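You operate a simulated robot arm through the tools that you are given. There is no shell and no other tool. Be economical: measure what you need, move in short steps, check, and stop when the job is done.

Carry out the task below with a simulated robot arm. There is one attempt and no reset: what you move stays moved.

JOB
Spray the ring die's cavity with release, then close the die.
Fine: cover the cavity floor; top half down on its dowels, black pin into its hole, both clamps shut; the release can stays where it stands.

It is judged by the outcome, as a careful person would: the job done as asked, and still so three seconds after it is handed in. It fails if anything else is knocked over, pushed out of place, dropped, spilled or broken. Lids that push on must go on centred and level and be pressed home; caps that screw on are set level and turned clockwise until they are tight.

ROBOT AND FRAMES
A 7-joint arm with a two-finger parallel gripper on a trunk, on a base that drives. Base frame: it is fixed to the floor where the robot stands at the start and does not move with it; the origin is under the middle of the robot, x ahead of it, y to its left, z up; the surface under the hand at the start is at about z = 850. Units: mm, rad, N and s.
With the tool pointing down near the work surface it reaches from about 460 to 920 mm from the robot's upright axis, wherever it stands. Its first joint turns from -2.007 to 2.007 rad. Places, roughly: black hole of the ring die [600, -600, 800]; button of the release can [600, -100, 1100]; pin (4x4x10 cm) [700, -100, 900]. Payload 3.91 kg.
The tool frame sits at the grasp point between the pads (the TCP): z along the fingers, y along the line on which they close. The tips reach 30 mm beyond it. Largest opening 110 mm; finger width 20, thickness 10; the body of the gripper, 48 by 112 mm, starts 55 mm behind the TCP.
Orientation is told as [roll, pitch, yaw] about the base's x, y, z axes, in that order, counted from this pose: with the fingers straight down and closing along the base's y, the tool's x points along the base's -x, its y along +y and its z along -z.

CONTROLS
- The arm moves only by the tool play_rows. Its argument "plan" is a list of rows, each an object of numbers (a shift or turn left out is 0, a gripper value left out holds the last): "x", "y", "z": the shift along the tool's x, y, z in mm; "ax", "ay", "az": the turn, a rotation vector about the tool's x, y, z in rad; "grip": the opening in per cent of the stroke, from 0 (shut) to 100 (fully open). In form: [{"x": .., "y": .., "z": .., "ax": .., "ay": .., "az": .., "grip": ..}, ...]. A call has 1 to 10 rows; each row is the pose to reach, as a shift and turn from the pose commanded when the call began, along the tool's axes at that moment. A row lasts 0.2 s, in which the tool goes at most 50 mm and 0.15 rad; a call with a longer step from one row to the next is refused whole, and so is a gripper value outside its range. A pose out of reach is approached as far as the arm can. The call stops where the force on the tool passes 40 N (or 10 N more than at its start, if that is more) or the arm is blocked; 0.2 s more then pass. Each finger travels about 153 mm/s and halts on what it meets, pressing with about 40 N; the grip force reading is that of the motor and also rises with nothing between the fingers. The clock runs only during rows and for 0.2 s after the last one: add rows that repeat a pose to give the fingers time. The reply holds the time, the measured pose of the TCP, the force on the tool along the base axes, the opening and the grip force, in the units named above and with some noise, with the torque about the TCP (base axes, N m) and any sound that the robot's microphone picked up.
- Cameras (640 x 400 px; columns grow to the right, rows downward): "scene" is now at [182.8, 125.3, 1438.9]; the picture's right is [-0.89, -0.46, 0.00], its down [-0.26, 0.50, -0.83] and it looks along [0.38, -0.74, -0.56] (base axes); focal length 278 px, centre (320, 200). "wrist" rides on the gripper at [72, 17, -103] in the tool frame; the picture's right is [-0.23, 0.97, 0.00], its down [-0.76, -0.18, -0.62] and it looks along [-0.61, -0.14, 0.78] (tool axes); focal length 222 px, centre (320, 200). There is no depth. A picture from a camera that has moved, and an enlarged one, comes with that camera's place and axes in the base frame and with its lens.
- camera(camera): a new picture of that camera. No time passes.
- raise_lower(by): slides the trunk up (or, below 0, down) by that many mm; the arm and the scene camera ride with it, the base frame stays. It gives what a move gives, with no picture.
- base_move(legs): drives the robot by 1 to 6 legs, each [ahead, left, turn to the left] in mm, mm and rad, along the robot's own axes; the way and the turn of a leg run together, so that a leg with both is an arc; at most 1500 mm and 3.142 rad a leg. The arm and the cameras ride along, it lands a little off, and it stops where it bumps. It gives what a move gives.
- pan_tilt(pan, tilt): turns the head with the scene camera to pan (to the left, within 1.396 rad either way) and tilt (down, from -0.506 to 1.204), counted from straight ahead of the robot. It gives what a move gives.
- enlarge(camera, box): a new picture of the part [left, top, right, bottom] of that camera's present view, enlarged. No time passes.
- hand_in(): hands the job in; it is judged then, once.

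Work in short steps. Places have to be worked out from the pictures, the camera data and where the tool is seen: move nearer, look again, correct. Check each grasp and each placing, and mend what went wrong. You have 120 turns and 90 pictures in all, those below and enlarged ones among them. Open the gripper and draw the arm clear of the work before you hand the job in, unless the task says otherwise; then end with one line.

The tools are called after ">>>" as name(argument=value, ...) on one line, values as JSON. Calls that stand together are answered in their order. play_rows: Moves the arm, as the interface text tells. Its arguments: {"type":"object","properties":{"plan":{"type":"array","items":{"type":"object","properties":{"x":{"type":"number"},"y":{"type":"number"},"z":{"type":"number"},"ax":{"type":"number"},"ay":{"type":"number"},"az":{"type":"number"},"grip":{"type":"number"}}}}},"required":["plan"]} The other tools are called the same way: raise_lower (by) slides the trunk up or down; base_move (legs) drives the base; pan_tilt (pan, tilt) turns the head that bears the scene camera; camera (camera) takes a picture; enlarge (camera, box) takes an enlarged picture of a part of a camera's view; hand_in () hands the job in.

At the start:

```text
time: 0.0
tcp_pos: [338.7, -440.8, 1254.7]
tcp_rot: [0.0, -0.002, -0.002]
contact_force: [0.2, -0.6, -1.0]
moment: [-0.03, -0.02, -0.01]
grip_width: 109.9
gripper_force: 0.0
trunk travel left (down, up): [-775.0, 215.0]
robot x, y, heading: [1.4, -2.1, 0.001]
head pan, tilt: [-1.096, 0.597]
```

scene: 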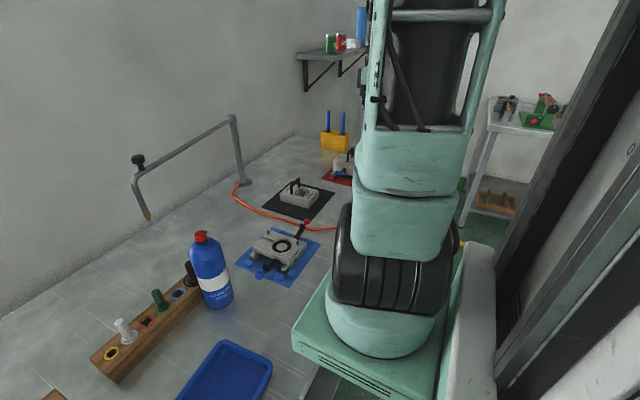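
wrist: 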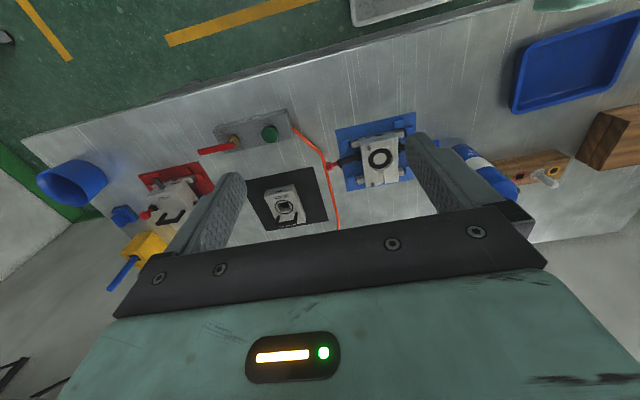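

I'll look at the die area and the pin rack in more detail first.

>>> enlarge(camera="scene", box=[220, 160, 360, 300])

>>> enlarge(camera="scene", box=[80, 220, 260, 390])

>>> enlarge(camera="wrist", box=[320, 100, 600, 220])

```text
2.86 times, centred on (290, 230) of scene
camera zoom: at [182.8, 125.3, 1438.9], right [-0.89, -0.46, 0.0], down [-0.26, 0.5, -0.83], along [0.38, -0.74, -0.56], focal length 795 px, centre (406, 114)
```

zoom: 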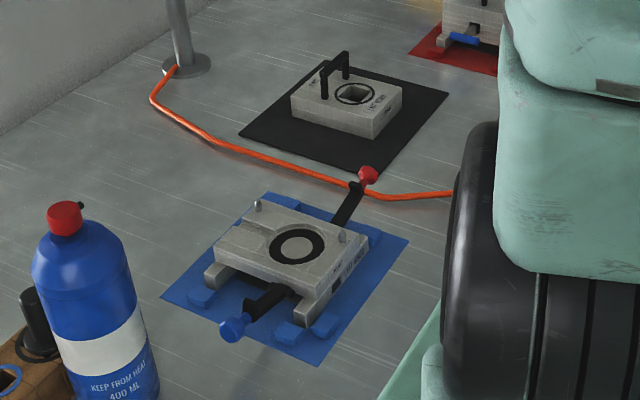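

```text
2.35 times, centred on (170, 305) of scene
camera zoom: at [182.8, 125.3, 1438.9], right [-0.89, -0.46, 0.0], down [-0.26, 0.5, -0.83], along [0.38, -0.74, -0.56], focal length 654 px, centre (673, -47)
```

zoom: 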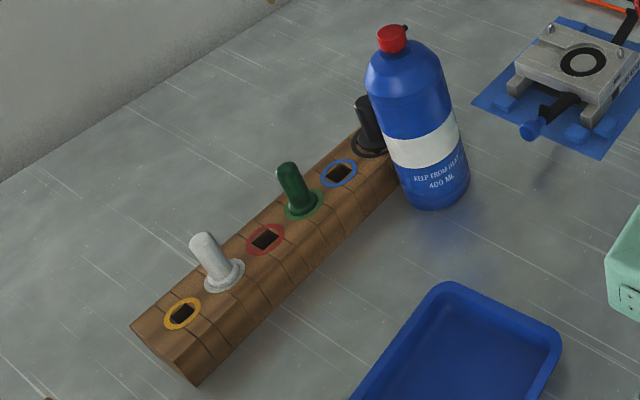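

```text
2.29 times, centred on (460, 160) of wrist
camera zoom: at [267.0, -423.0, 1357.5], right [0.23, 0.97, 0.0], down [0.76, -0.18, 0.62], along [0.61, -0.14, -0.78], focal length 508 px, centre (0, 291)
```

zoom: 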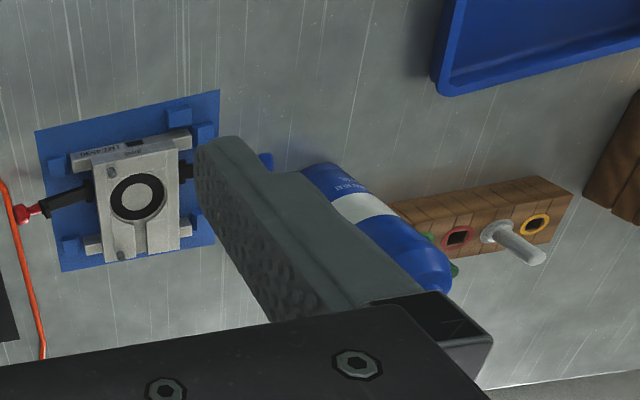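

Next, closer views of the can's cap and nozzle, the top half, and the pin rack.

>>> enlarge(camera="scene", box=[180, 220, 240, 260])

>>> enlarge(camera="scene", box=[230, 210, 330, 280])

>>> enlarge(camera="scene", box=[270, 90, 370, 220])

>>> enlarge(camera="wrist", box=[120, 100, 340, 240])

```text
10.00 times, centred on (210, 240) of scene
camera zoom: at [182.8, 125.3, 1438.9], right [-0.89, -0.46, 0.0], down [-0.26, 0.5, -0.83], along [0.38, -0.74, -0.56], focal length 2781 px, centre (1420, -200)
```

zoom: 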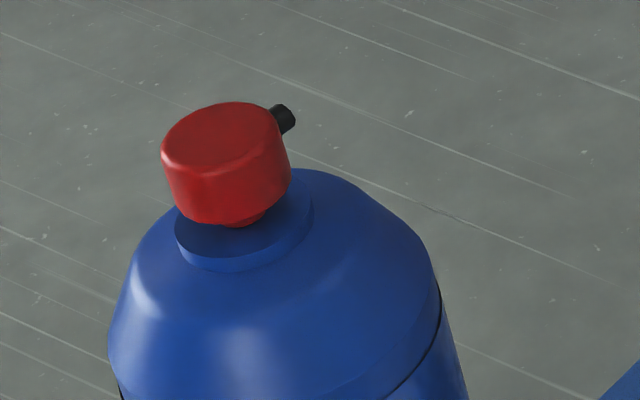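

```text
5.71 times, centred on (280, 245) of scene
camera zoom: at [182.8, 125.3, 1438.9], right [-0.89, -0.46, 0.0], down [-0.26, 0.5, -0.83], along [0.38, -0.74, -0.56], focal length 1589 px, centre (549, -57)
```

zoom: 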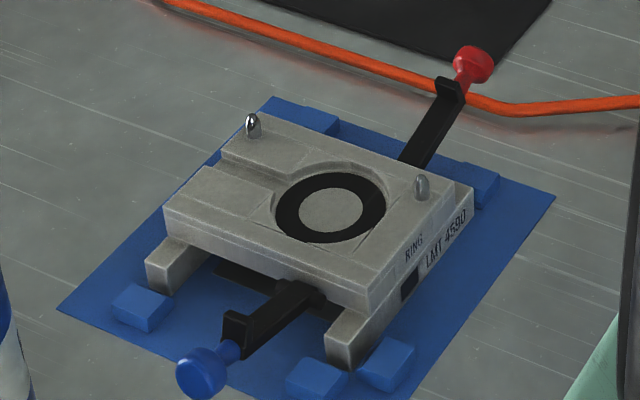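

```text
3.08 times, centred on (320, 155) of scene
camera zoom: at [182.8, 125.3, 1438.9], right [-0.89, -0.46, 0.0], down [-0.26, 0.5, -0.83], along [0.38, -0.74, -0.56], focal length 856 px, centre (320, 338)
```

zoom: 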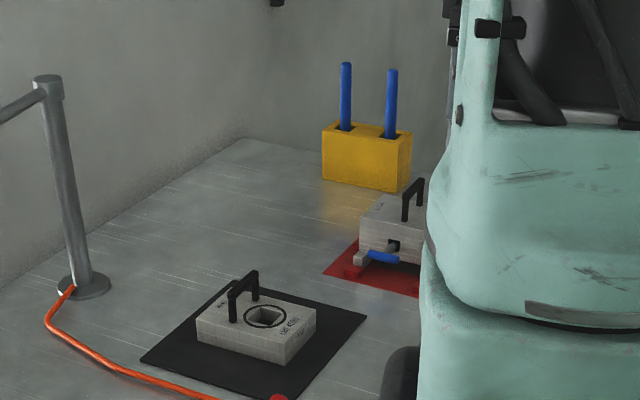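

```text
2.86 times, centred on (230, 170) of wrist
camera zoom: at [267.0, -423.0, 1357.5], right [0.23, 0.97, 0.0], down [0.76, -0.18, 0.62], along [0.61, -0.14, -0.78], focal length 635 px, centre (577, 286)
```

zoom: 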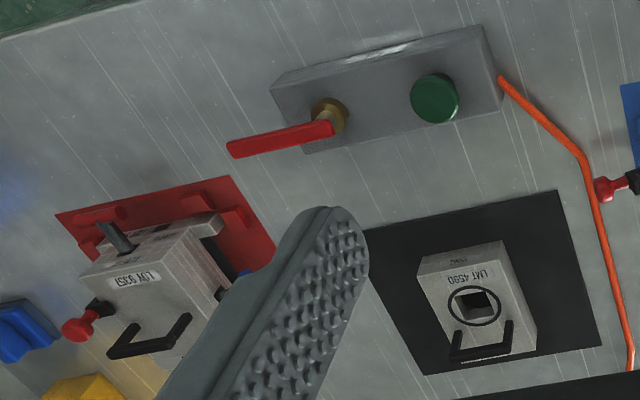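

The orange hose links a box with a lever and green button to a swinging boom. I'll check the boom and box closely to see what they carry.

>>> enlarge(camera="scene", box=[120, 100, 260, 230])

>>> pan_tilt(pan=-0.6, tilt=0.75)

>>> camera(camera="scene")

```text
3.08 times, centred on (190, 165) of scene
camera zoom: at [182.8, 125.3, 1438.9], right [-0.89, -0.46, 0.0], down [-0.26, 0.5, -0.83], along [0.38, -0.74, -0.56], focal length 856 px, centre (720, 308)
```

zoom: 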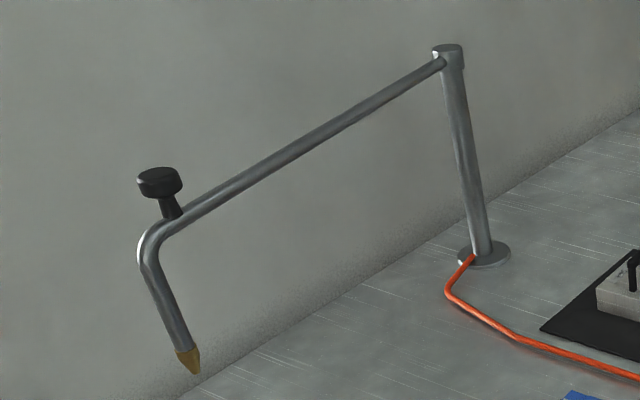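

```text
time: 0.9
tcp_pos: [339.3, -438.9, 1255.0]
tcp_rot: [0.0, -0.001, 0.001]
contact_force: [0.5, 0.1, 0.4]
moment: [0.0, -0.01, 0.0]
grip_width: 109.9
gripper_force: 0.1
trunk travel left (down, up): [-775.0, 215.0]
robot x, y, heading: [-3.2, -0.7, 0.003]
head pan, tilt: [-0.6, 0.75]
```

```text
79 pictures are left
camera scene: at [210.7, 157.1, 1425.7], right [-0.57, -0.82, 0.0], down [-0.56, 0.39, -0.73], along [0.6, -0.41, -0.68], focal length 278 px, centre (320, 200)
```

scene: 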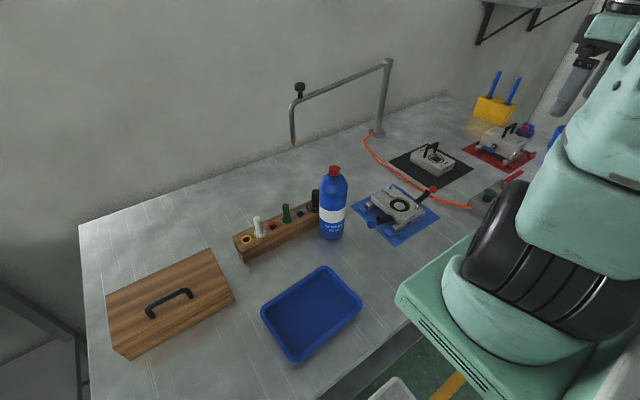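

The boom system looks like a candidate for spraying, but so is the can. I'll bring the wrist camera closer to the lever box to read it.

>>> play_rows(plan=[{"x": 20, "y": -40, "z": 20}, {"x": 40, "y": -80, "z": 40}, {"x": 60, "y": -110, "z": 60}, {"x": 70, "y": -130, "z": 90}, {"x": 70, "y": -130, "z": 90}])

>>> camera(camera="wrist")

```text
time: 2.1
tcp_pos: [270.1, -571.3, 1165.4]
tcp_rot: [0.001, -0.001, 0.001]
contact_force: [0.0, 0.5, -0.7]
moment: [-0.03, -0.03, -0.02]
grip_width: 109.8
gripper_force: 0.2
trunk travel left (down, up): [-775.0, 215.0]
robot x, y, heading: [0.8, 0.3, -0.0]
head pan, tilt: [-0.6, 0.75]
```

```text
78 pictures are left
camera wrist: at [197.9, -554.5, 1267.7], right [0.23, 0.97, 0.0], down [0.76, -0.18, 0.62], along [0.61, -0.14, -0.78], focal length 222 px, centre (320, 200)
```

wrist: 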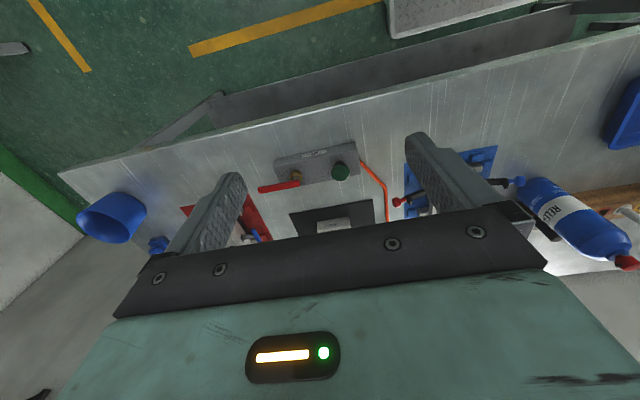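

The box has text on its near face, and the can's label is visible too; I'll zoom into both.

>>> enlarge(camera="wrist", box=[255, 135, 375, 205])

>>> enlarge(camera="wrist", box=[510, 165, 640, 275])

```text
5.33 times, centred on (315, 170) of wrist
camera zoom: at [197.9, -554.5, 1267.7], right [0.23, 0.97, 0.0], down [0.76, -0.18, 0.62], along [0.61, -0.14, -0.78], focal length 1185 px, centre (347, 360)
```

zoom: 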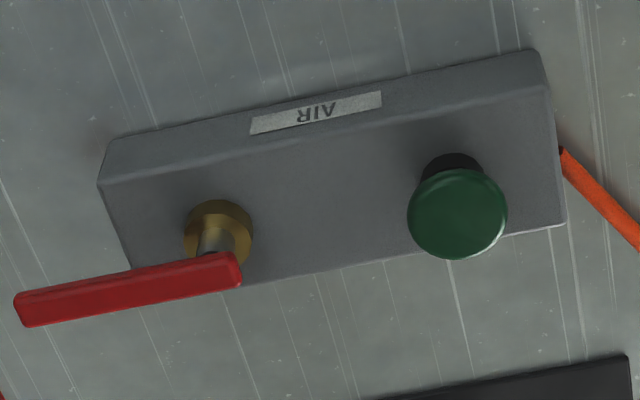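

```text
3.64 times, centred on (575, 220) of wrist
camera zoom: at [197.9, -554.5, 1267.7], right [0.23, 0.97, 0.0], down [0.76, -0.18, 0.62], along [0.61, -0.14, -0.78], focal length 808 px, centre (-607, 127)
```

zoom: 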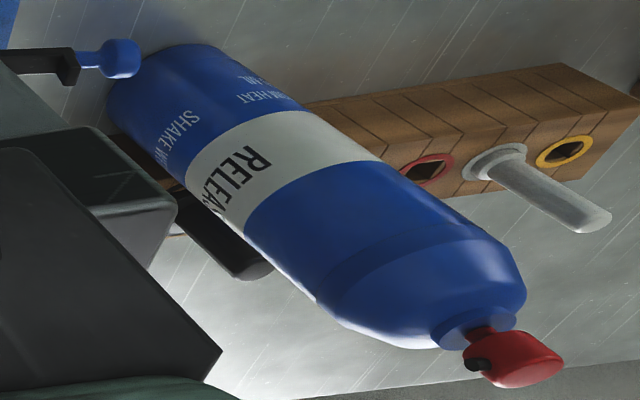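

The hose is only AIR, so the release comes from the can, which must stay standing. I'll move the hand near the can to see exactly how its nozzle points.

>>> play_rows(plan=[{"x": 0, "y": 0, "z": -40}, {"x": 0, "y": 0, "z": -82}, {"x": -10, "y": 45, "z": -82}, {"x": -20, "y": 92, "z": -82}, {"x": -35, "y": 138, "z": -82}, {"x": -50, "y": 184, "z": -82}, {"x": -65, "y": 230, "z": -82}, {"x": -80, "y": 276, "z": -82}, {"x": -95, "y": 322, "z": -82}, {"x": -110, "y": 368, "z": -82}])

>>> camera(camera="wrist")

```text
time: 4.3
tcp_pos: [399.3, -237.1, 1199.2]
tcp_rot: [0.003, 0.003, -0.002]
contact_force: [0.4, 0.4, -0.7]
moment: [0.02, 0.0, 0.03]
grip_width: 109.8
gripper_force: 0.0
out of reach, approached as far as the arm can: row 8, 9, 10
trunk travel left (down, up): [-775.0, 215.0]
robot x, y, heading: [-1.3, -0.5, 0.001]
head pan, tilt: [-0.6, 0.75]
```

```text
75 pictures are left
camera wrist: at [327.2, -220.2, 1302.6], right [0.23, 0.97, 0.0], down [0.76, -0.18, 0.62], along [0.6, -0.14, -0.78], focal length 222 px, centre (320, 200)
```

wrist: 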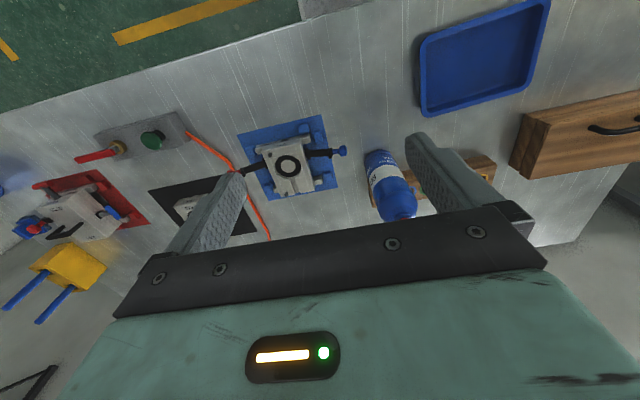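

I want a side-on view of the nozzle: I'll retract the arm up, then lower the trunk so the scene camera sits near the nozzle's height.

>>> play_rows(plan=[{"x": 20, "y": -40, "z": -10}, {"x": 40, "y": -80, "z": -30}, {"x": 60, "y": -120, "z": -50}, {"x": 80, "y": -160, "z": -70}, {"x": 90, "y": -200, "z": -90}, {"x": 90, "y": -230, "z": -120}, {"x": 90, "y": -230, "z": -150}])

>>> raise_lower(by=-300)

>>> pan_tilt(pan=-0.65, tilt=0.15)

>>> camera(camera="scene")

```text
time: 5.9
tcp_pos: [306.4, -465.0, 1350.0]
tcp_rot: [0.001, -0.001, 0.0]
contact_force: [-0.6, -0.3, -0.6]
moment: [0.01, 0.03, 0.0]
grip_width: 110.3
gripper_force: 0.0
trunk travel left (down, up): [-775.0, 215.0]
robot x, y, heading: [-1.8, -2.8, 0.001]
head pan, tilt: [-0.6, 0.75]
```

```text
time: 8.9
tcp_pos: [305.8, -464.2, 1051.7]
tcp_rot: [0.001, -0.001, 0.001]
contact_force: [-0.1, 0.0, 0.4]
moment: [0.0, 0.01, -0.02]
grip_width: 109.9
gripper_force: 0.0
trunk travel left (down, up): [-475.0, 515.0]
robot x, y, heading: [0.6, 3.2, 0.007]
head pan, tilt: [-0.6, 0.75]
```

```text
time: 9.9
tcp_pos: [305.2, -464.9, 1051.0]
tcp_rot: [0.0, -0.001, 0.0]
contact_force: [0.2, -0.3, 1.2]
moment: [0.0, 0.03, 0.02]
grip_width: 110.0
gripper_force: 0.0
trunk travel left (down, up): [-475.0, 515.0]
robot x, y, heading: [3.2, 1.8, 0.001]
head pan, tilt: [-0.649, 0.15]
```

```text
74 pictures are left
camera scene: at [216.2, 148.0, 1179.9], right [-0.6, -0.8, 0.0], down [-0.12, 0.09, -0.99], along [0.79, -0.6, -0.15], focal length 278 px, centre (320, 200)
```

scene: 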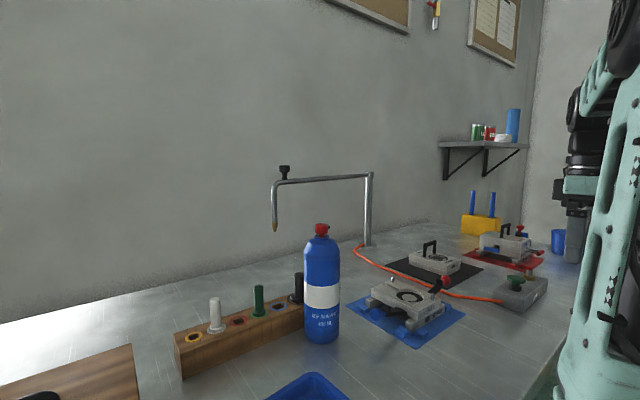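

>>> enlarge(camera="scene", box=[295, 215, 350, 250])

>>> enlarge(camera="scene", box=[340, 230, 480, 350])

```text
11.43 times, centred on (322, 232) of scene
camera zoom: at [216.2, 148.0, 1179.9], right [-0.6, -0.8, 0.0], down [-0.12, 0.09, -0.99], along [0.79, -0.6, -0.15], focal length 3178 px, centre (291, -171)
```

zoom: 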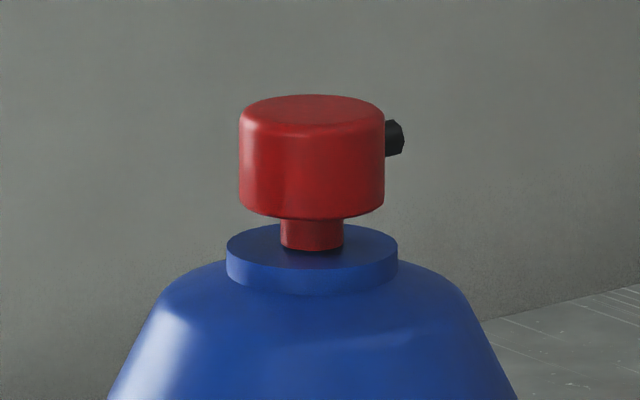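

```text
3.33 times, centred on (410, 290) of scene
camera zoom: at [216.2, 148.0, 1179.9], right [-0.6, -0.8, 0.0], down [-0.12, 0.09, -0.99], along [0.79, -0.6, -0.15], focal length 927 px, centre (20, -100)
```

zoom: 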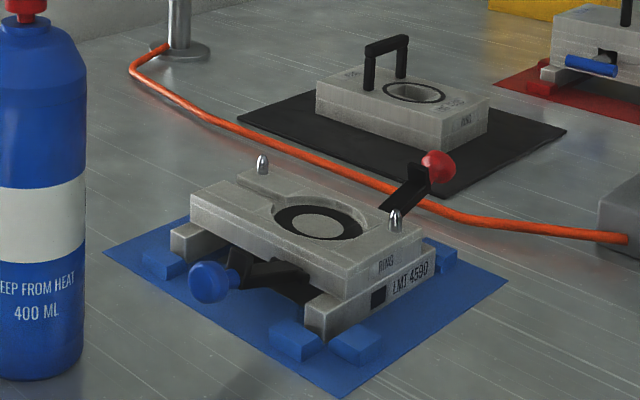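

The nozzle is horizontal and points towards the die's side. Before deciding on the spray I need an accurate can position; I'll raise the trunk and hover above the can with the fingers closed.

>>> raise_lower(by=170)

>>> play_rows(plan=[{"x": 0, "y": 40, "z": 0, "grip": 0}, {"x": -30, "y": 78, "z": 0}, {"x": -60, "y": 116, "z": 0}, {"x": -90, "y": 154, "z": 0}, {"x": -120, "y": 192, "z": 0}, {"x": -150, "y": 228, "z": 0}, {"x": -185, "y": 258, "z": 0}, {"x": -220, "y": 284, "z": 0}, {"x": -255, "y": 304, "z": 20}, {"x": -285, "y": 320, "z": 40}])

>>> camera(camera="wrist")

```text
time: 11.8
tcp_pos: [305.6, -464.6, 1220.9]
tcp_rot: [0.0, 0.0, 0.0]
contact_force: [0.4, -1.1, -0.3]
moment: [0.03, -0.02, 0.0]
grip_width: 110.1
gripper_force: 0.1
trunk travel left (down, up): [-645.0, 345.0]
robot x, y, heading: [-2.2, 0.7, -0.001]
head pan, tilt: [-0.649, 0.15]
```

```text
time: 14.1
tcp_pos: [593.7, -145.1, 1181.4]
tcp_rot: [-0.001, 0.0, 0.0]
contact_force: [-0.4, -0.2, 0.5]
moment: [-0.03, -0.06, -0.04]
grip_width: 0.3
gripper_force: 37.4
out of reach, approached as far as the arm can: row 5
trunk travel left (down, up): [-645.0, 345.0]
robot x, y, heading: [-0.4, 1.7, -0.0]
head pan, tilt: [-0.649, 0.15]
```

```text
71 pictures are left
camera wrist: at [521.0, -128.3, 1284.2], right [0.23, 0.97, 0.0], down [0.76, -0.18, 0.62], along [0.61, -0.14, -0.78], focal length 222 px, centre (320, 200)
```

wrist: 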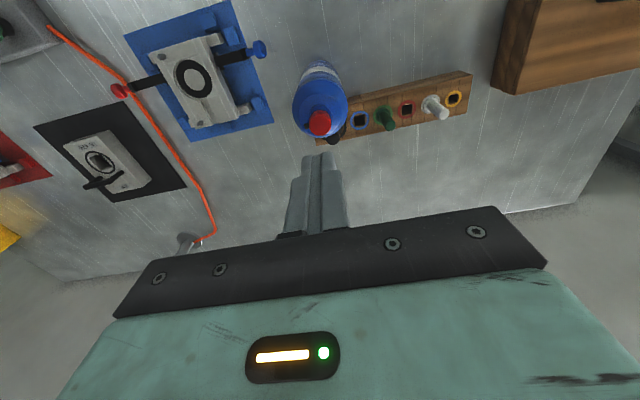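

The button sits at about (600, -146, 1057), right under the tool. I'll zoom in on the cap and nozzle, and on the rack and dies from above.

>>> enlarge(camera="wrist", box=[285, 60, 485, 160])

>>> enlarge(camera="wrist", box=[290, 90, 360, 145])

>>> enlarge(camera="wrist", box=[20, 0, 280, 200])

```text
3.20 times, centred on (385, 110) of wrist
camera zoom: at [521.0, -128.3, 1284.2], right [0.23, 0.97, 0.0], down [0.76, -0.18, 0.62], along [0.61, -0.14, -0.78], focal length 711 px, centre (112, 488)
```

zoom: 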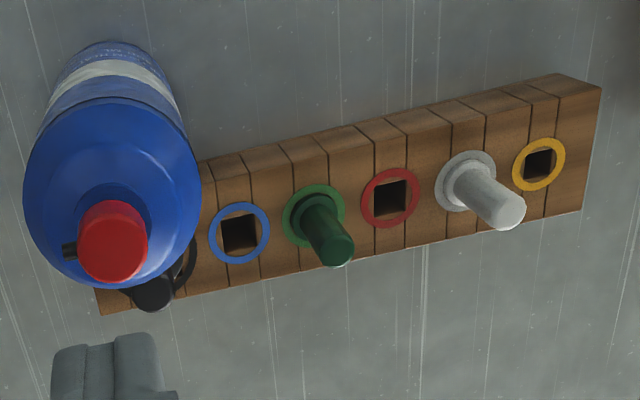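

```text
7.27 times, centred on (325, 118) of wrist
camera zoom: at [521.0, -128.3, 1284.2], right [0.23, 0.97, 0.0], down [0.76, -0.18, 0.62], along [0.61, -0.14, -0.78], focal length 1615 px, centre (284, 800)
```

zoom: 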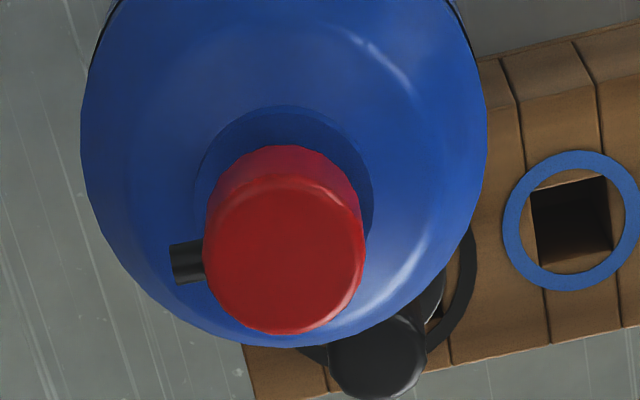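

```text
2.00 times, centred on (150, 100) of wrist
camera zoom: at [521.0, -128.3, 1284.2], right [0.23, 0.97, 0.0], down [0.76, -0.18, 0.62], along [0.61, -0.14, -0.78], focal length 444 px, centre (660, 400)
```

zoom: 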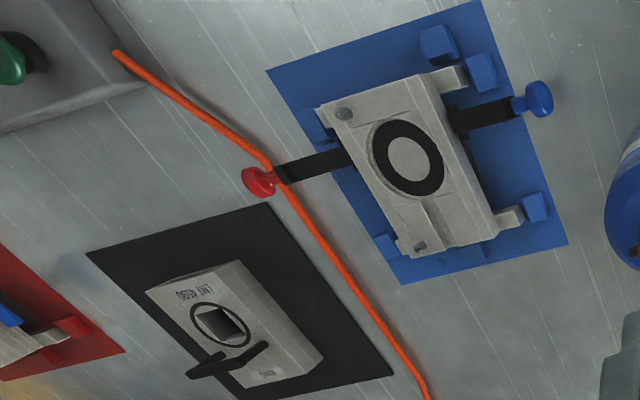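

The nozzle aims along (-0.23, -0.97), i.e. straight at the blue-mat die, so the can is meant to be worked where it stands. I'll centre on the button and come down close to it.

>>> play_rows(plan=[{"x": -6, "y": -1, "z": 30}, {"x": -6, "y": -1, "z": 60}, {"x": -6, "y": -1, "z": 80}, {"x": -6, "y": -1, "z": 80}])

>>> enlarge(camera="wrist", box=[260, 90, 380, 240])

>>> enlarge(camera="scene", box=[270, 220, 400, 400])

```text
time: 15.1
tcp_pos: [598.0, -146.1, 1100.6]
tcp_rot: [-0.001, 0.0, 0.0]
contact_force: [-0.2, -0.2, 0.1]
moment: [0.04, 0.0, -0.02]
grip_width: 0.0
gripper_force: 37.8
trunk travel left (down, up): [-645.0, 345.0]
robot x, y, heading: [-2.1, 1.4, -0.001]
head pan, tilt: [-0.649, 0.15]
```

```text
2.67 times, centred on (320, 165) of wrist
camera zoom: at [525.5, -129.1, 1204.1], right [0.23, 0.97, 0.0], down [0.76, -0.18, 0.62], along [0.61, -0.14, -0.78], focal length 592 px, centre (320, 293)
```

zoom: 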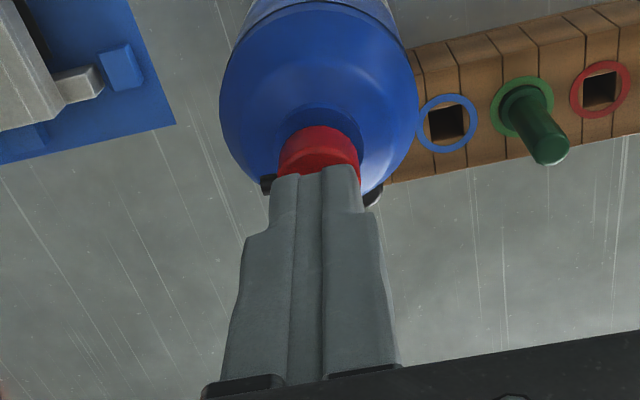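

```text
2.22 times, centred on (335, 310) of scene
camera zoom: at [216.2, 148.0, 1350.0], right [-0.6, -0.8, 0.0], down [-0.12, 0.09, -0.99], along [0.79, -0.6, -0.15], focal length 618 px, centre (287, -44)
```

zoom: 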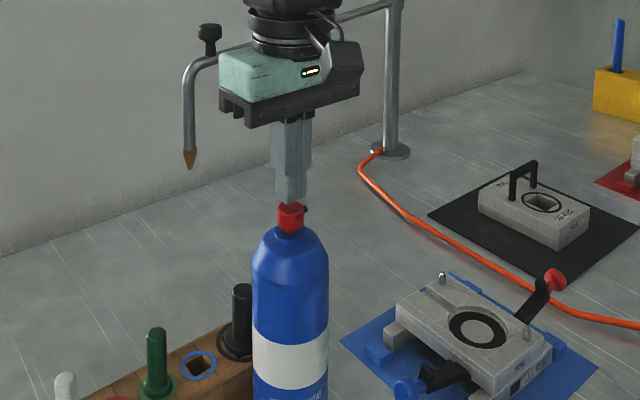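

The tip is about 13 mm above the button and centred. I'll press slowly and watch the force and sound.

>>> play_rows(plan=[{"x": -1, "z": 6}, {"x": -1, "z": 10}, {"x": -1, "z": 12}, {"x": -1, "z": 13}, {"x": -1, "z": 14}])

```text
time: 16.2
tcp_pos: [598.5, -145.3, 1087.2]
tcp_rot: [0.001, -0.001, 0.0]
contact_force: [0.4, -0.9, 2.4]
moment: [-0.01, 0.0, 0.05]
grip_width: 0.0
gripper_force: 37.5
trunk travel left (down, up): [-645.0, 345.0]
robot x, y, heading: [1.6, -1.1, 0.003]
head pan, tilt: [-0.649, 0.15]
heard: click
```

A click, with light contact force. Let me see whether it is spraying and where.

>>> camera(camera="scene")

>>> enlarge(camera="scene", box=[370, 290, 540, 400])

```text
65 pictures are left
camera scene: at [216.2, 148.0, 1350.0], right [-0.6, -0.8, 0.0], down [-0.12, 0.09, -0.99], along [0.79, -0.6, -0.15], focal length 278 px, centre (320, 200)
```

scene: 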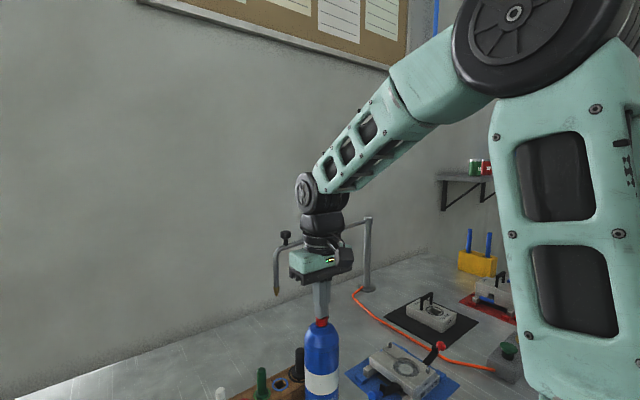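

```text
3.64 times, centred on (455, 345) of scene
camera zoom: at [216.2, 148.0, 1350.0], right [-0.6, -0.8, 0.0], down [-0.12, 0.09, -0.99], along [0.79, -0.6, -0.15], focal length 1011 px, centre (-171, -327)
```

zoom: 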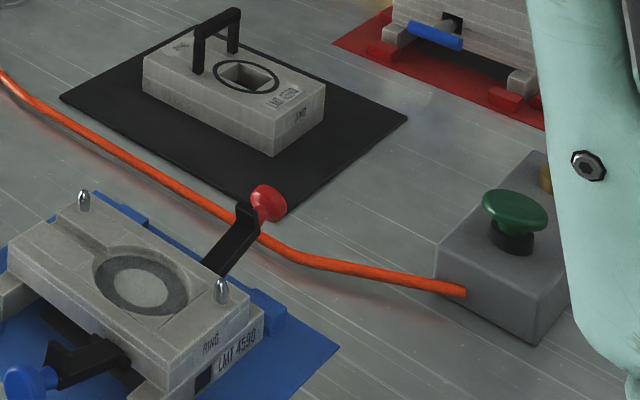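

It works: the cavity floor has visibly turned from black to a greyish coat. I'll hold the button a little longer and compare.

>>> play_rows(plan=[{"z": 0.5}, {"z": 0.5}, {"z": 0.5}, {"z": 0.5}, {"z": 0.5}])

>>> enlarge(camera="scene", box=[370, 330, 460, 400])

```text
time: 17.4
tcp_pos: [598.1, -144.5, 1086.8]
tcp_rot: [-0.001, 0.001, 0.0]
contact_force: [0.2, -1.3, 2.1]
moment: [-0.02, 0.01, 0.01]
grip_width: 0.0
gripper_force: 37.8
trunk travel left (down, up): [-645.0, 345.0]
robot x, y, heading: [1.7, -2.2, 0.001]
head pan, tilt: [-0.649, 0.15]
```

```text
5.71 times, centred on (415, 365) of scene
camera zoom: at [216.1, 148.0, 1350.0], right [-0.6, -0.8, 0.0], down [-0.12, 0.09, -0.99], along [0.79, -0.6, -0.15], focal length 1589 px, centre (-223, -743)
```

zoom: 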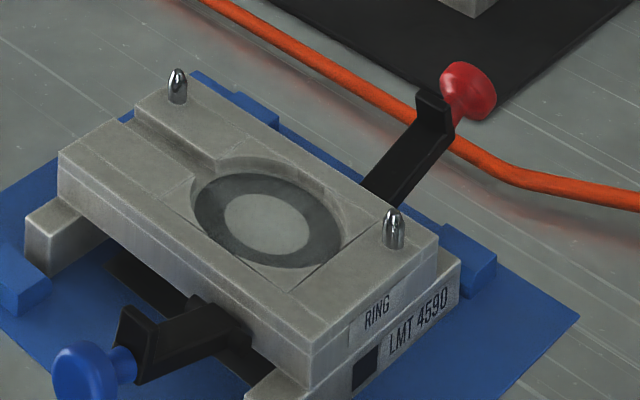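

The ring is coated but still darker than the metal; I'll hold longer to see whether it keeps changing.

>>> play_rows(plan=[{"z": 0.5}, {"z": 0.5}, {"z": 0.5}, {"z": 0.5}, {"z": 0.5}, {"z": 0.5}, {"z": 0.5}, {"z": 0.5}, {"z": 0.5}, {"z": 0.5}])

>>> enlarge(camera="scene", box=[370, 330, 460, 400])

```text
time: 19.6
tcp_pos: [598.7, -144.7, 1086.8]
tcp_rot: [-0.001, -0.001, -0.001]
contact_force: [0.5, -1.0, 6.0]
moment: [-0.06, -0.05, -0.04]
grip_width: 0.0
gripper_force: 38.0
trunk travel left (down, up): [-645.0, 345.0]
robot x, y, heading: [-2.6, 2.5, -0.006]
head pan, tilt: [-0.649, 0.15]
```

```text
5.71 times, centred on (415, 365) of scene
camera zoom: at [216.1, 148.0, 1350.0], right [-0.6, -0.8, 0.0], down [-0.12, 0.09, -0.99], along [0.79, -0.6, -0.15], focal length 1589 px, centre (-223, -743)
```

zoom: 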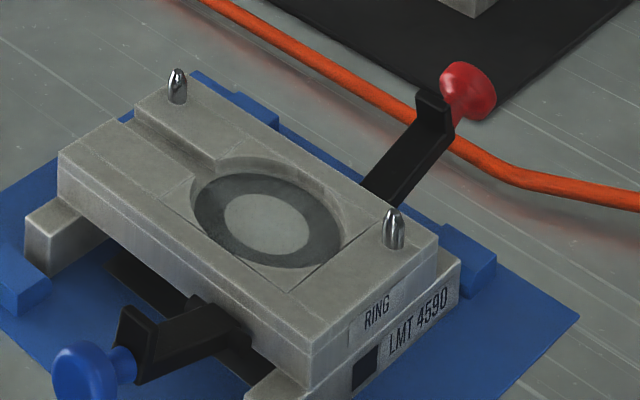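

No change while holding. I'll release, then press again slightly deeper, to see if the coat builds per press.

>>> play_rows(plan=[{"z": -8}, {"z": -14}, {"z": -14}])

>>> enlarge(camera="scene", box=[300, 290, 460, 400])

>>> play_rows(plan=[{"z": 8}, {"z": 12}, {"z": 14}, {"z": 15}, {"z": 16}, {"z": 17}, {"z": 17}, {"z": 17}])

>>> enlarge(camera="scene", box=[370, 330, 460, 400])

```text
time: 20.4
tcp_pos: [597.5, -143.7, 1100.4]
tcp_rot: [0.0, 0.0, -0.001]
contact_force: [0.7, 0.3, 0.0]
moment: [0.0, 0.03, 0.01]
grip_width: 0.0
gripper_force: 37.6
trunk travel left (down, up): [-645.0, 345.0]
robot x, y, heading: [-0.4, 1.5, 0.003]
head pan, tilt: [-0.649, 0.15]
```

```text
3.64 times, centred on (380, 345) of scene
camera zoom: at [216.2, 148.0, 1350.0], right [-0.6, -0.8, 0.0], down [-0.12, 0.09, -0.99], along [0.79, -0.6, -0.15], focal length 1011 px, centre (102, -327)
```

zoom: 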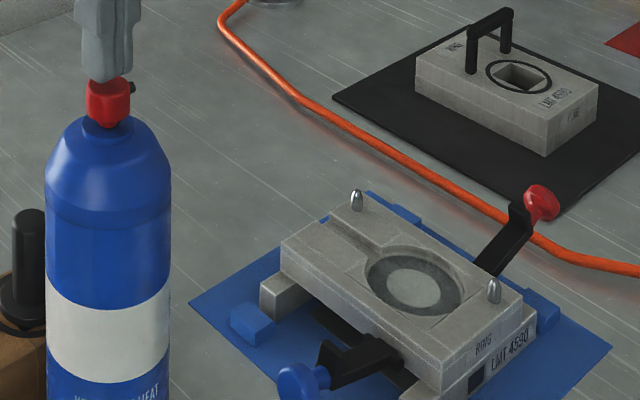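

```text
time: 22.2
tcp_pos: [598.7, -145.7, 1083.7]
tcp_rot: [0.001, -0.001, -0.001]
contact_force: [-0.8, 2.1, 13.6]
moment: [0.05, -0.02, 0.0]
grip_width: 0.0
gripper_force: 37.3
trunk travel left (down, up): [-645.0, 345.0]
robot x, y, heading: [1.7, -3.0, -0.003]
head pan, tilt: [-0.649, 0.15]
heard: click
```

```text
5.71 times, centred on (415, 365) of scene
camera zoom: at [215.7, 148.2, 1350.1], right [-0.6, -0.8, 0.0], down [-0.12, 0.09, -0.99], along [0.79, -0.6, -0.15], focal length 1589 px, centre (-223, -743)
```

zoom: 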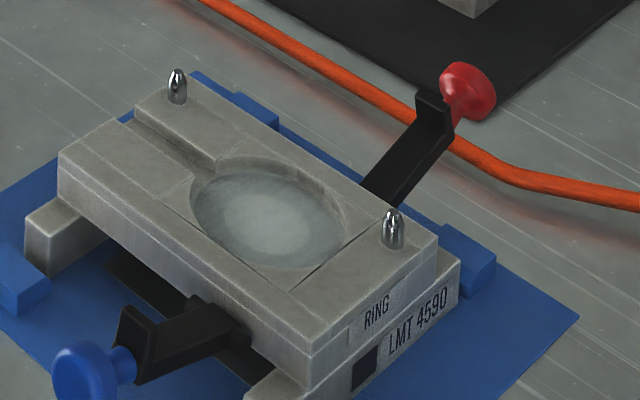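

A second press gave a clearly stronger, whiter coat across the whole floor. I'll release and check that it is lasting and even.

>>> play_rows(plan=[{"z": -10}, {"z": -20}, {"z": -40}, {"z": -40}])

>>> enlarge(camera="scene", box=[385, 340, 445, 390])

```text
time: 23.2
tcp_pos: [597.6, -145.3, 1121.8]
tcp_rot: [0.0, 0.001, 0.0]
contact_force: [-0.1, -0.1, 0.3]
moment: [0.01, 0.0, 0.02]
grip_width: 0.0
gripper_force: 38.0
trunk travel left (down, up): [-645.0, 345.0]
robot x, y, heading: [0.4, 2.3, 0.001]
head pan, tilt: [-0.649, 0.15]
```

```text
8.00 times, centred on (415, 365) of scene
camera zoom: at [216.3, 148.0, 1350.0], right [-0.6, -0.8, 0.0], down [-0.12, 0.09, -0.99], along [0.79, -0.6, -0.15], focal length 2225 px, centre (-440, -1120)
```

zoom: 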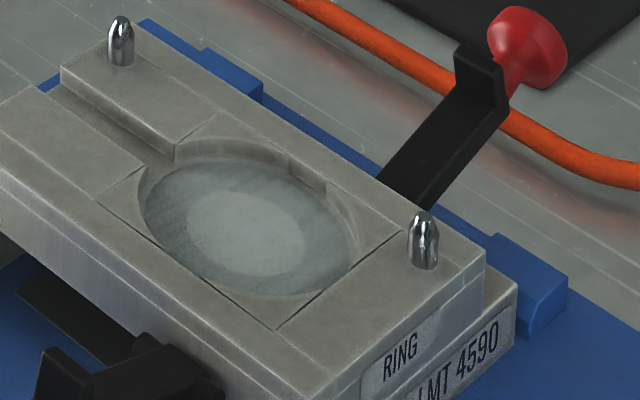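

The coat has held. Checking evenness from above with the wrist camera before leaving the can.

>>> play_rows(plan=[{"y": -20, "z": -40}, {"y": -50, "z": -80}, {"y": -80, "z": -80}, {"y": -100, "z": -80}, {"y": -100, "z": -80}])

>>> camera(camera="wrist")

>>> enlarge(camera="wrist", box=[180, 40, 340, 150])

```text
time: 24.4
tcp_pos: [598.0, -245.3, 1200.9]
tcp_rot: [-0.001, -0.001, 0.0]
contact_force: [-0.1, -0.1, 0.0]
moment: [0.02, -0.01, 0.02]
grip_width: 0.0
gripper_force: 37.5
trunk travel left (down, up): [-645.0, 345.0]
robot x, y, heading: [-0.2, -0.3, -0.001]
head pan, tilt: [-0.649, 0.15]
```

```text
58 pictures are left
camera wrist: at [526.4, -229.2, 1304.3], right [0.23, 0.97, 0.0], down [0.76, -0.18, 0.62], along [0.61, -0.14, -0.78], focal length 222 px, centre (320, 200)
```

wrist: 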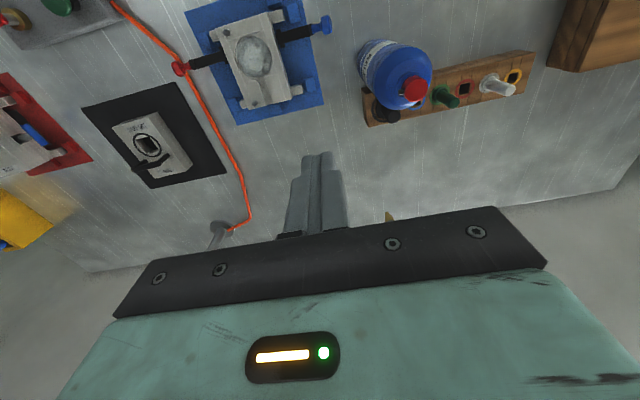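

```text
3.64 times, centred on (260, 95) of wrist
camera zoom: at [526.4, -229.2, 1304.3], right [0.23, 0.97, 0.0], down [0.76, -0.18, 0.62], along [0.61, -0.14, -0.78], focal length 808 px, centre (538, 582)
```

zoom: 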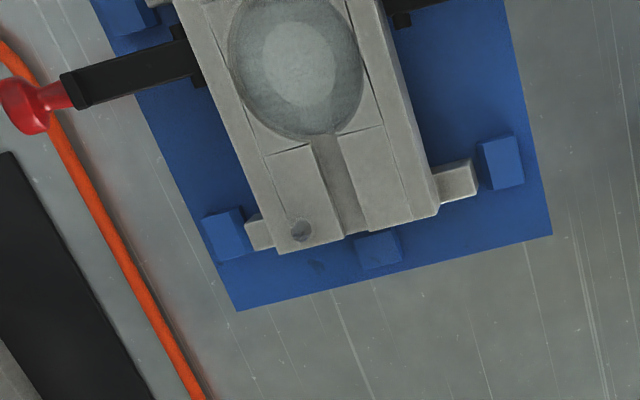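

The coat is visible but still thin over the ring, so I'll return for one more press, which should even it out.

>>> play_rows(plan=[{"y": 40, "z": 0}, {"y": 80, "z": 20}, {"y": 100, "z": 60}, {"y": 100, "z": 98}, {"y": 100, "z": 105}, {"y": 100, "z": 110}, {"y": 100, "z": 114}, {"y": 100, "z": 117}, {"y": 100, "z": 117}, {"y": 100, "z": 117}])

>>> play_rows(plan=[{"z": -10}, {"z": -20}, {"z": -60}, {"z": -100}, {"y": -40, "z": -120}, {"y": -80, "z": -120}, {"y": -100, "z": -117}, {"y": -100, "z": -117}])

>>> enlarge(camera="wrist", box=[180, 0, 340, 110])

```text
time: 26.6
tcp_pos: [596.6, -144.7, 1085.8]
tcp_rot: [-0.001, 0.001, 0.0]
contact_force: [0.9, 1.0, 6.1]
moment: [-0.02, -0.04, 0.03]
grip_width: 0.0
gripper_force: 37.7
trunk travel left (down, up): [-645.0, 345.0]
robot x, y, heading: [0.0, -2.1, -0.003]
head pan, tilt: [-0.649, 0.15]
heard: click
```

```text
time: 28.4
tcp_pos: [598.1, -247.7, 1201.7]
tcp_rot: [0.002, -0.001, -0.001]
contact_force: [0.2, -0.8, 0.1]
moment: [-0.02, 0.03, 0.0]
grip_width: 0.0
gripper_force: 37.9
trunk travel left (down, up): [-645.0, 345.0]
robot x, y, heading: [0.4, -2.2, -0.0]
head pan, tilt: [-0.649, 0.15]
```

```text
3.64 times, centred on (260, 55) of wrist
camera zoom: at [525.2, -230.0, 1304.9], right [0.23, 0.97, 0.0], down [0.76, -0.18, 0.62], along [0.61, -0.14, -0.78], focal length 808 px, centre (538, 727)
```

zoom: 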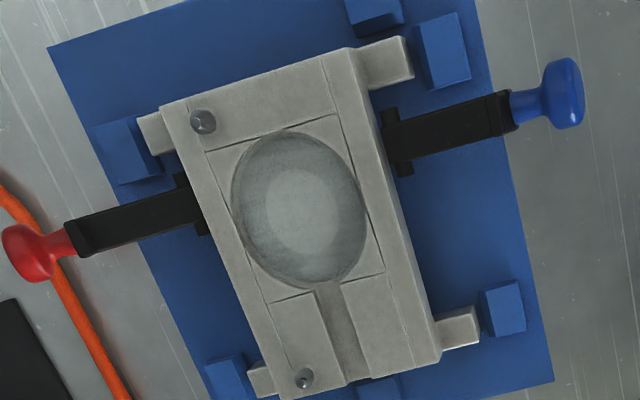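

The coat now looks saturated across the floor, so spraying is done. The lower half spans about x 499–615, y -378…-298 with dowels near (508,-357) and (605,-357). Next I look closely at the top half on the black mat.

>>> play_rows(plan=[{"y": -45}, {"y": -90}, {"y": -135}, {"y": -180}, {"y": -225}, {"y": -270}, {"y": -310}, {"x": 10, "y": -322}, {"x": 10, "y": -322, "grip": 100}, {"x": 10, "y": -322, "grip": 100}])

>>> camera(camera="wrist")

>>> enlarge(camera="wrist", box=[240, 40, 400, 170])

```text
time: 30.6
tcp_pos: [587.6, -566.7, 1204.5]
tcp_rot: [0.0, -0.001, 0.0]
contact_force: [0.6, 0.1, -0.6]
moment: [0.03, 0.01, 0.0]
grip_width: 109.8
gripper_force: 0.1
trunk travel left (down, up): [-645.0, 345.0]
robot x, y, heading: [-1.5, -0.5, 0.001]
head pan, tilt: [-0.649, 0.15]
```

```text
55 pictures are left
camera wrist: at [515.3, -549.8, 1306.2], right [0.23, 0.97, 0.0], down [0.76, -0.18, 0.62], along [0.61, -0.14, -0.78], focal length 222 px, centre (320, 200)
```

wrist: 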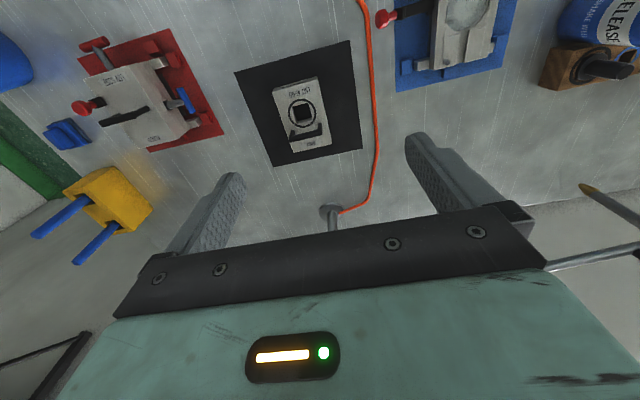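

```text
3.08 times, centred on (320, 105) of wrist
camera zoom: at [515.3, -549.8, 1306.2], right [0.23, 0.97, 0.0], down [0.76, -0.18, 0.62], along [0.61, -0.14, -0.78], focal length 684 px, centre (320, 492)
```

zoom: 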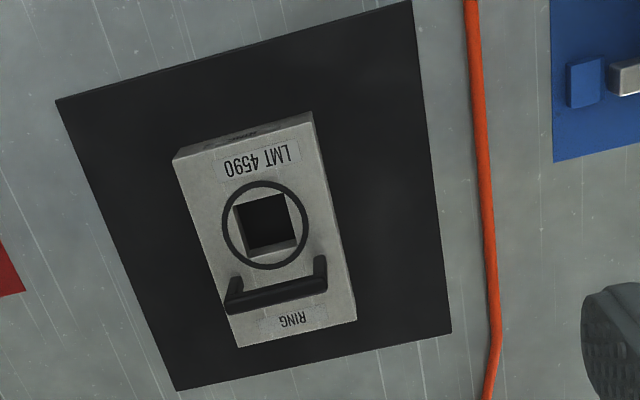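

The top half is aligned with the axes (centre ≈ (645,-608), hole offset to -x like the ring), so it goes on with no turn. I'll inspect the clamps and, for reference, the closed red die.

>>> pan_tilt(pan=-0.9, tilt=0.6)

>>> camera(camera="scene")

>>> enlarge(camera="wrist", box=[60, 20, 240, 170])

```text
time: 31.6
tcp_pos: [587.5, -566.1, 1202.5]
tcp_rot: [0.0, -0.001, -0.002]
contact_force: [0.4, 0.0, -0.2]
moment: [0.03, 0.02, -0.05]
grip_width: 110.1
gripper_force: 0.1
trunk travel left (down, up): [-645.0, 345.0]
robot x, y, heading: [-2.0, 0.3, -0.0]
head pan, tilt: [-0.901, 0.6]
```

```text
53 pictures are left
camera scene: at [197.3, 134.7, 1308.6], right [-0.78, -0.62, 0.0], down [-0.35, 0.44, -0.83], along [0.51, -0.65, -0.56], focal length 278 px, centre (320, 200)
```

scene: 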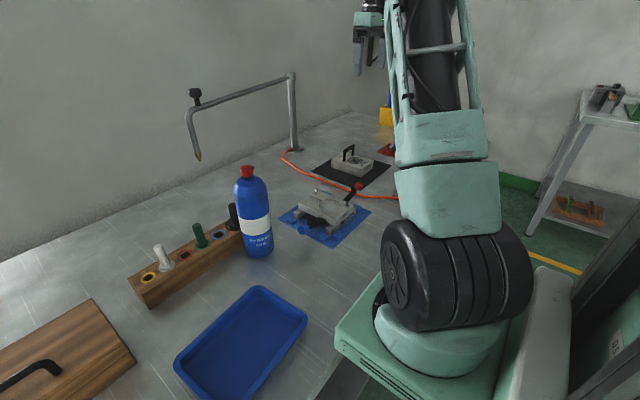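

```text
2.67 times, centred on (150, 95) of wrist
camera zoom: at [515.5, -549.6, 1306.2], right [0.23, 0.97, 0.0], down [0.76, -0.18, 0.62], along [0.61, -0.14, -0.78], focal length 592 px, centre (773, 480)
```

zoom: 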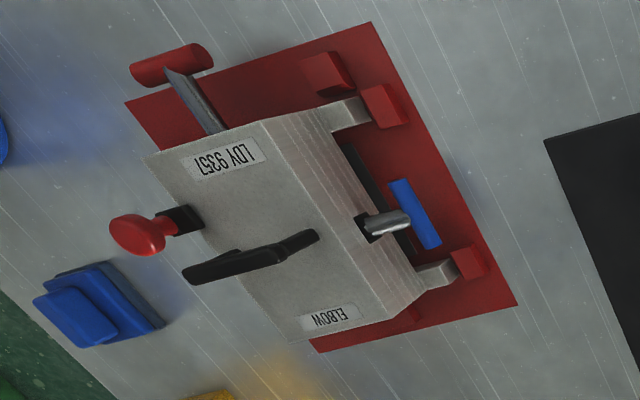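

>>> enlarge(camera="scene", box=[275, 175, 375, 250])

```text
5.33 times, centred on (325, 212) of scene
camera zoom: at [197.3, 134.7, 1308.6], right [-0.78, -0.62, 0.0], down [-0.35, 0.44, -0.83], along [0.51, -0.65, -0.56], focal length 1483 px, centre (293, 133)
```

zoom: 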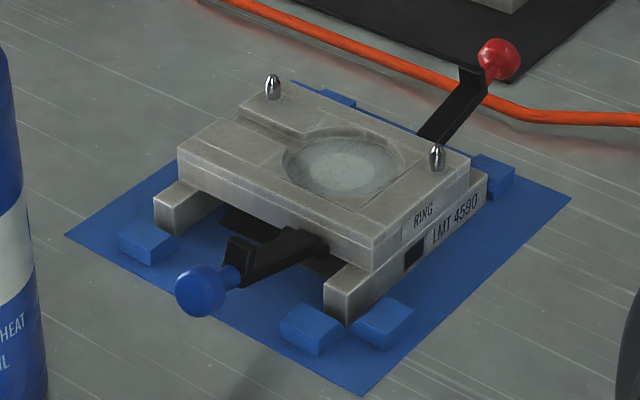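

The clamps hinge at x≈535 and lie open outward, clear of where the fingers will be (x≈557). I'll move over the top half, to z≈1000, and refine.

>>> play_rows(plan=[{"x": -20, "y": -15, "z": 40}, {"x": -40, "y": -30, "z": 80}, {"x": -61, "y": -43, "z": 120}, {"x": -61, "y": -43, "z": 165}, {"x": -61, "y": -43, "z": 202}, {"x": -61, "y": -43, "z": 202}])

>>> camera(camera="wrist")

```text
time: 33.0
tcp_pos: [651.2, -610.8, 999.3]
tcp_rot: [0.0, 0.002, 0.0]
contact_force: [0.0, 0.7, -0.2]
moment: [0.02, -0.01, 0.0]
grip_width: 110.1
gripper_force: 0.1
trunk travel left (down, up): [-645.0, 345.0]
robot x, y, heading: [0.5, -4.5, -0.001]
head pan, tilt: [-0.901, 0.6]
```

```text
50 pictures are left
camera wrist: at [578.4, -594.6, 1102.0], right [0.23, 0.97, 0.0], down [0.76, -0.18, 0.62], along [0.61, -0.14, -0.78], focal length 222 px, centre (320, 200)
```

wrist: 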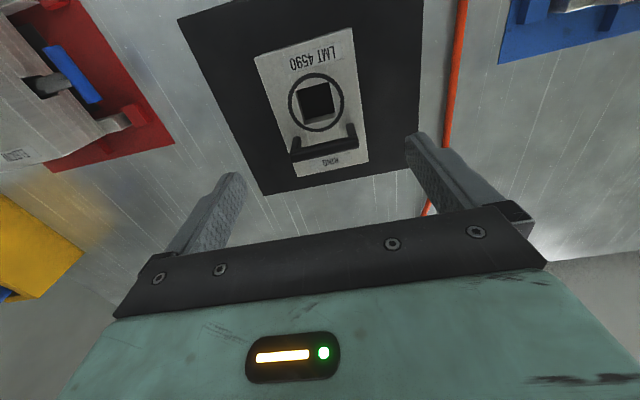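

Two heights agree: block top at z≈882, about 122×82 mm, centre ≈ (650.5,-611), directly under the tool. Descending to grasp the block by its sides, with the handle between the fingers.

>>> play_rows(plan=[{"z": 40}, {"z": 75}, {"z": 100}, {"z": 111}, {"z": 111}])

>>> camera(camera="wrist")

```text
time: 34.1
tcp_pos: [649.5, -609.1, 890.1]
tcp_rot: [-0.002, -0.001, 0.001]
contact_force: [-0.1, -0.3, 0.7]
moment: [-0.02, 0.01, 0.0]
grip_width: 110.3
gripper_force: 0.0
trunk travel left (down, up): [-645.0, 345.0]
robot x, y, heading: [-0.5, -0.0, -0.001]
head pan, tilt: [-0.901, 0.6]
```

```text
49 pictures are left
camera wrist: at [577.2, -592.7, 991.9], right [0.23, 0.97, 0.0], down [0.76, -0.18, 0.62], along [0.61, -0.14, -0.78], focal length 222 px, centre (320, 200)
```

wrist: 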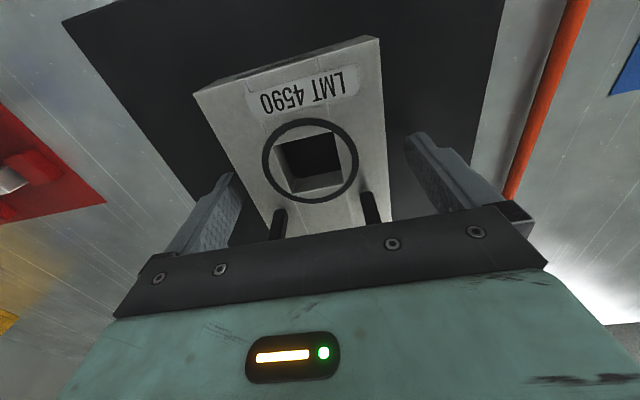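

Block lies between the fingers with no contact. Closing.

>>> play_rows(plan=[{"grip": 50}, {"grip": 50}, {"grip": 40}, {"grip": 40}])

>>> play_rows(plan=[{"z": -5}, {"z": -10}, {"z": -20}, {"z": -30}, {"z": -30}])

>>> camera(camera="wrist")

```text
time: 35.1
tcp_pos: [648.7, -610.0, 888.6]
tcp_rot: [0.0, 0.0, 0.0]
contact_force: [-0.5, -2.8, -0.7]
moment: [-0.35, -0.25, -0.24]
grip_width: 82.2
gripper_force: 40.1
trunk travel left (down, up): [-645.0, 345.0]
robot x, y, heading: [2.4, -1.3, -0.0]
head pan, tilt: [-0.901, 0.6]
```

```text
time: 36.4
tcp_pos: [650.1, -611.7, 919.1]
tcp_rot: [0.001, 0.0, -0.001]
contact_force: [0.1, -0.3, -6.6]
moment: [0.04, -0.03, -0.03]
grip_width: 82.1
gripper_force: 40.1
trunk travel left (down, up): [-645.0, 345.0]
robot x, y, heading: [3.2, 0.8, 0.002]
head pan, tilt: [-0.901, 0.6]
```

```text
48 pictures are left
camera wrist: at [577.8, -594.0, 1022.0], right [0.23, 0.97, 0.0], down [0.76, -0.18, 0.62], along [0.61, -0.14, -0.78], focal length 222 px, centre (320, 200)
```

wrist: 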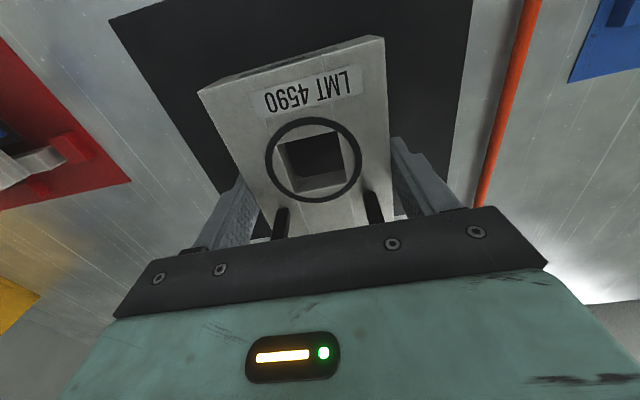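

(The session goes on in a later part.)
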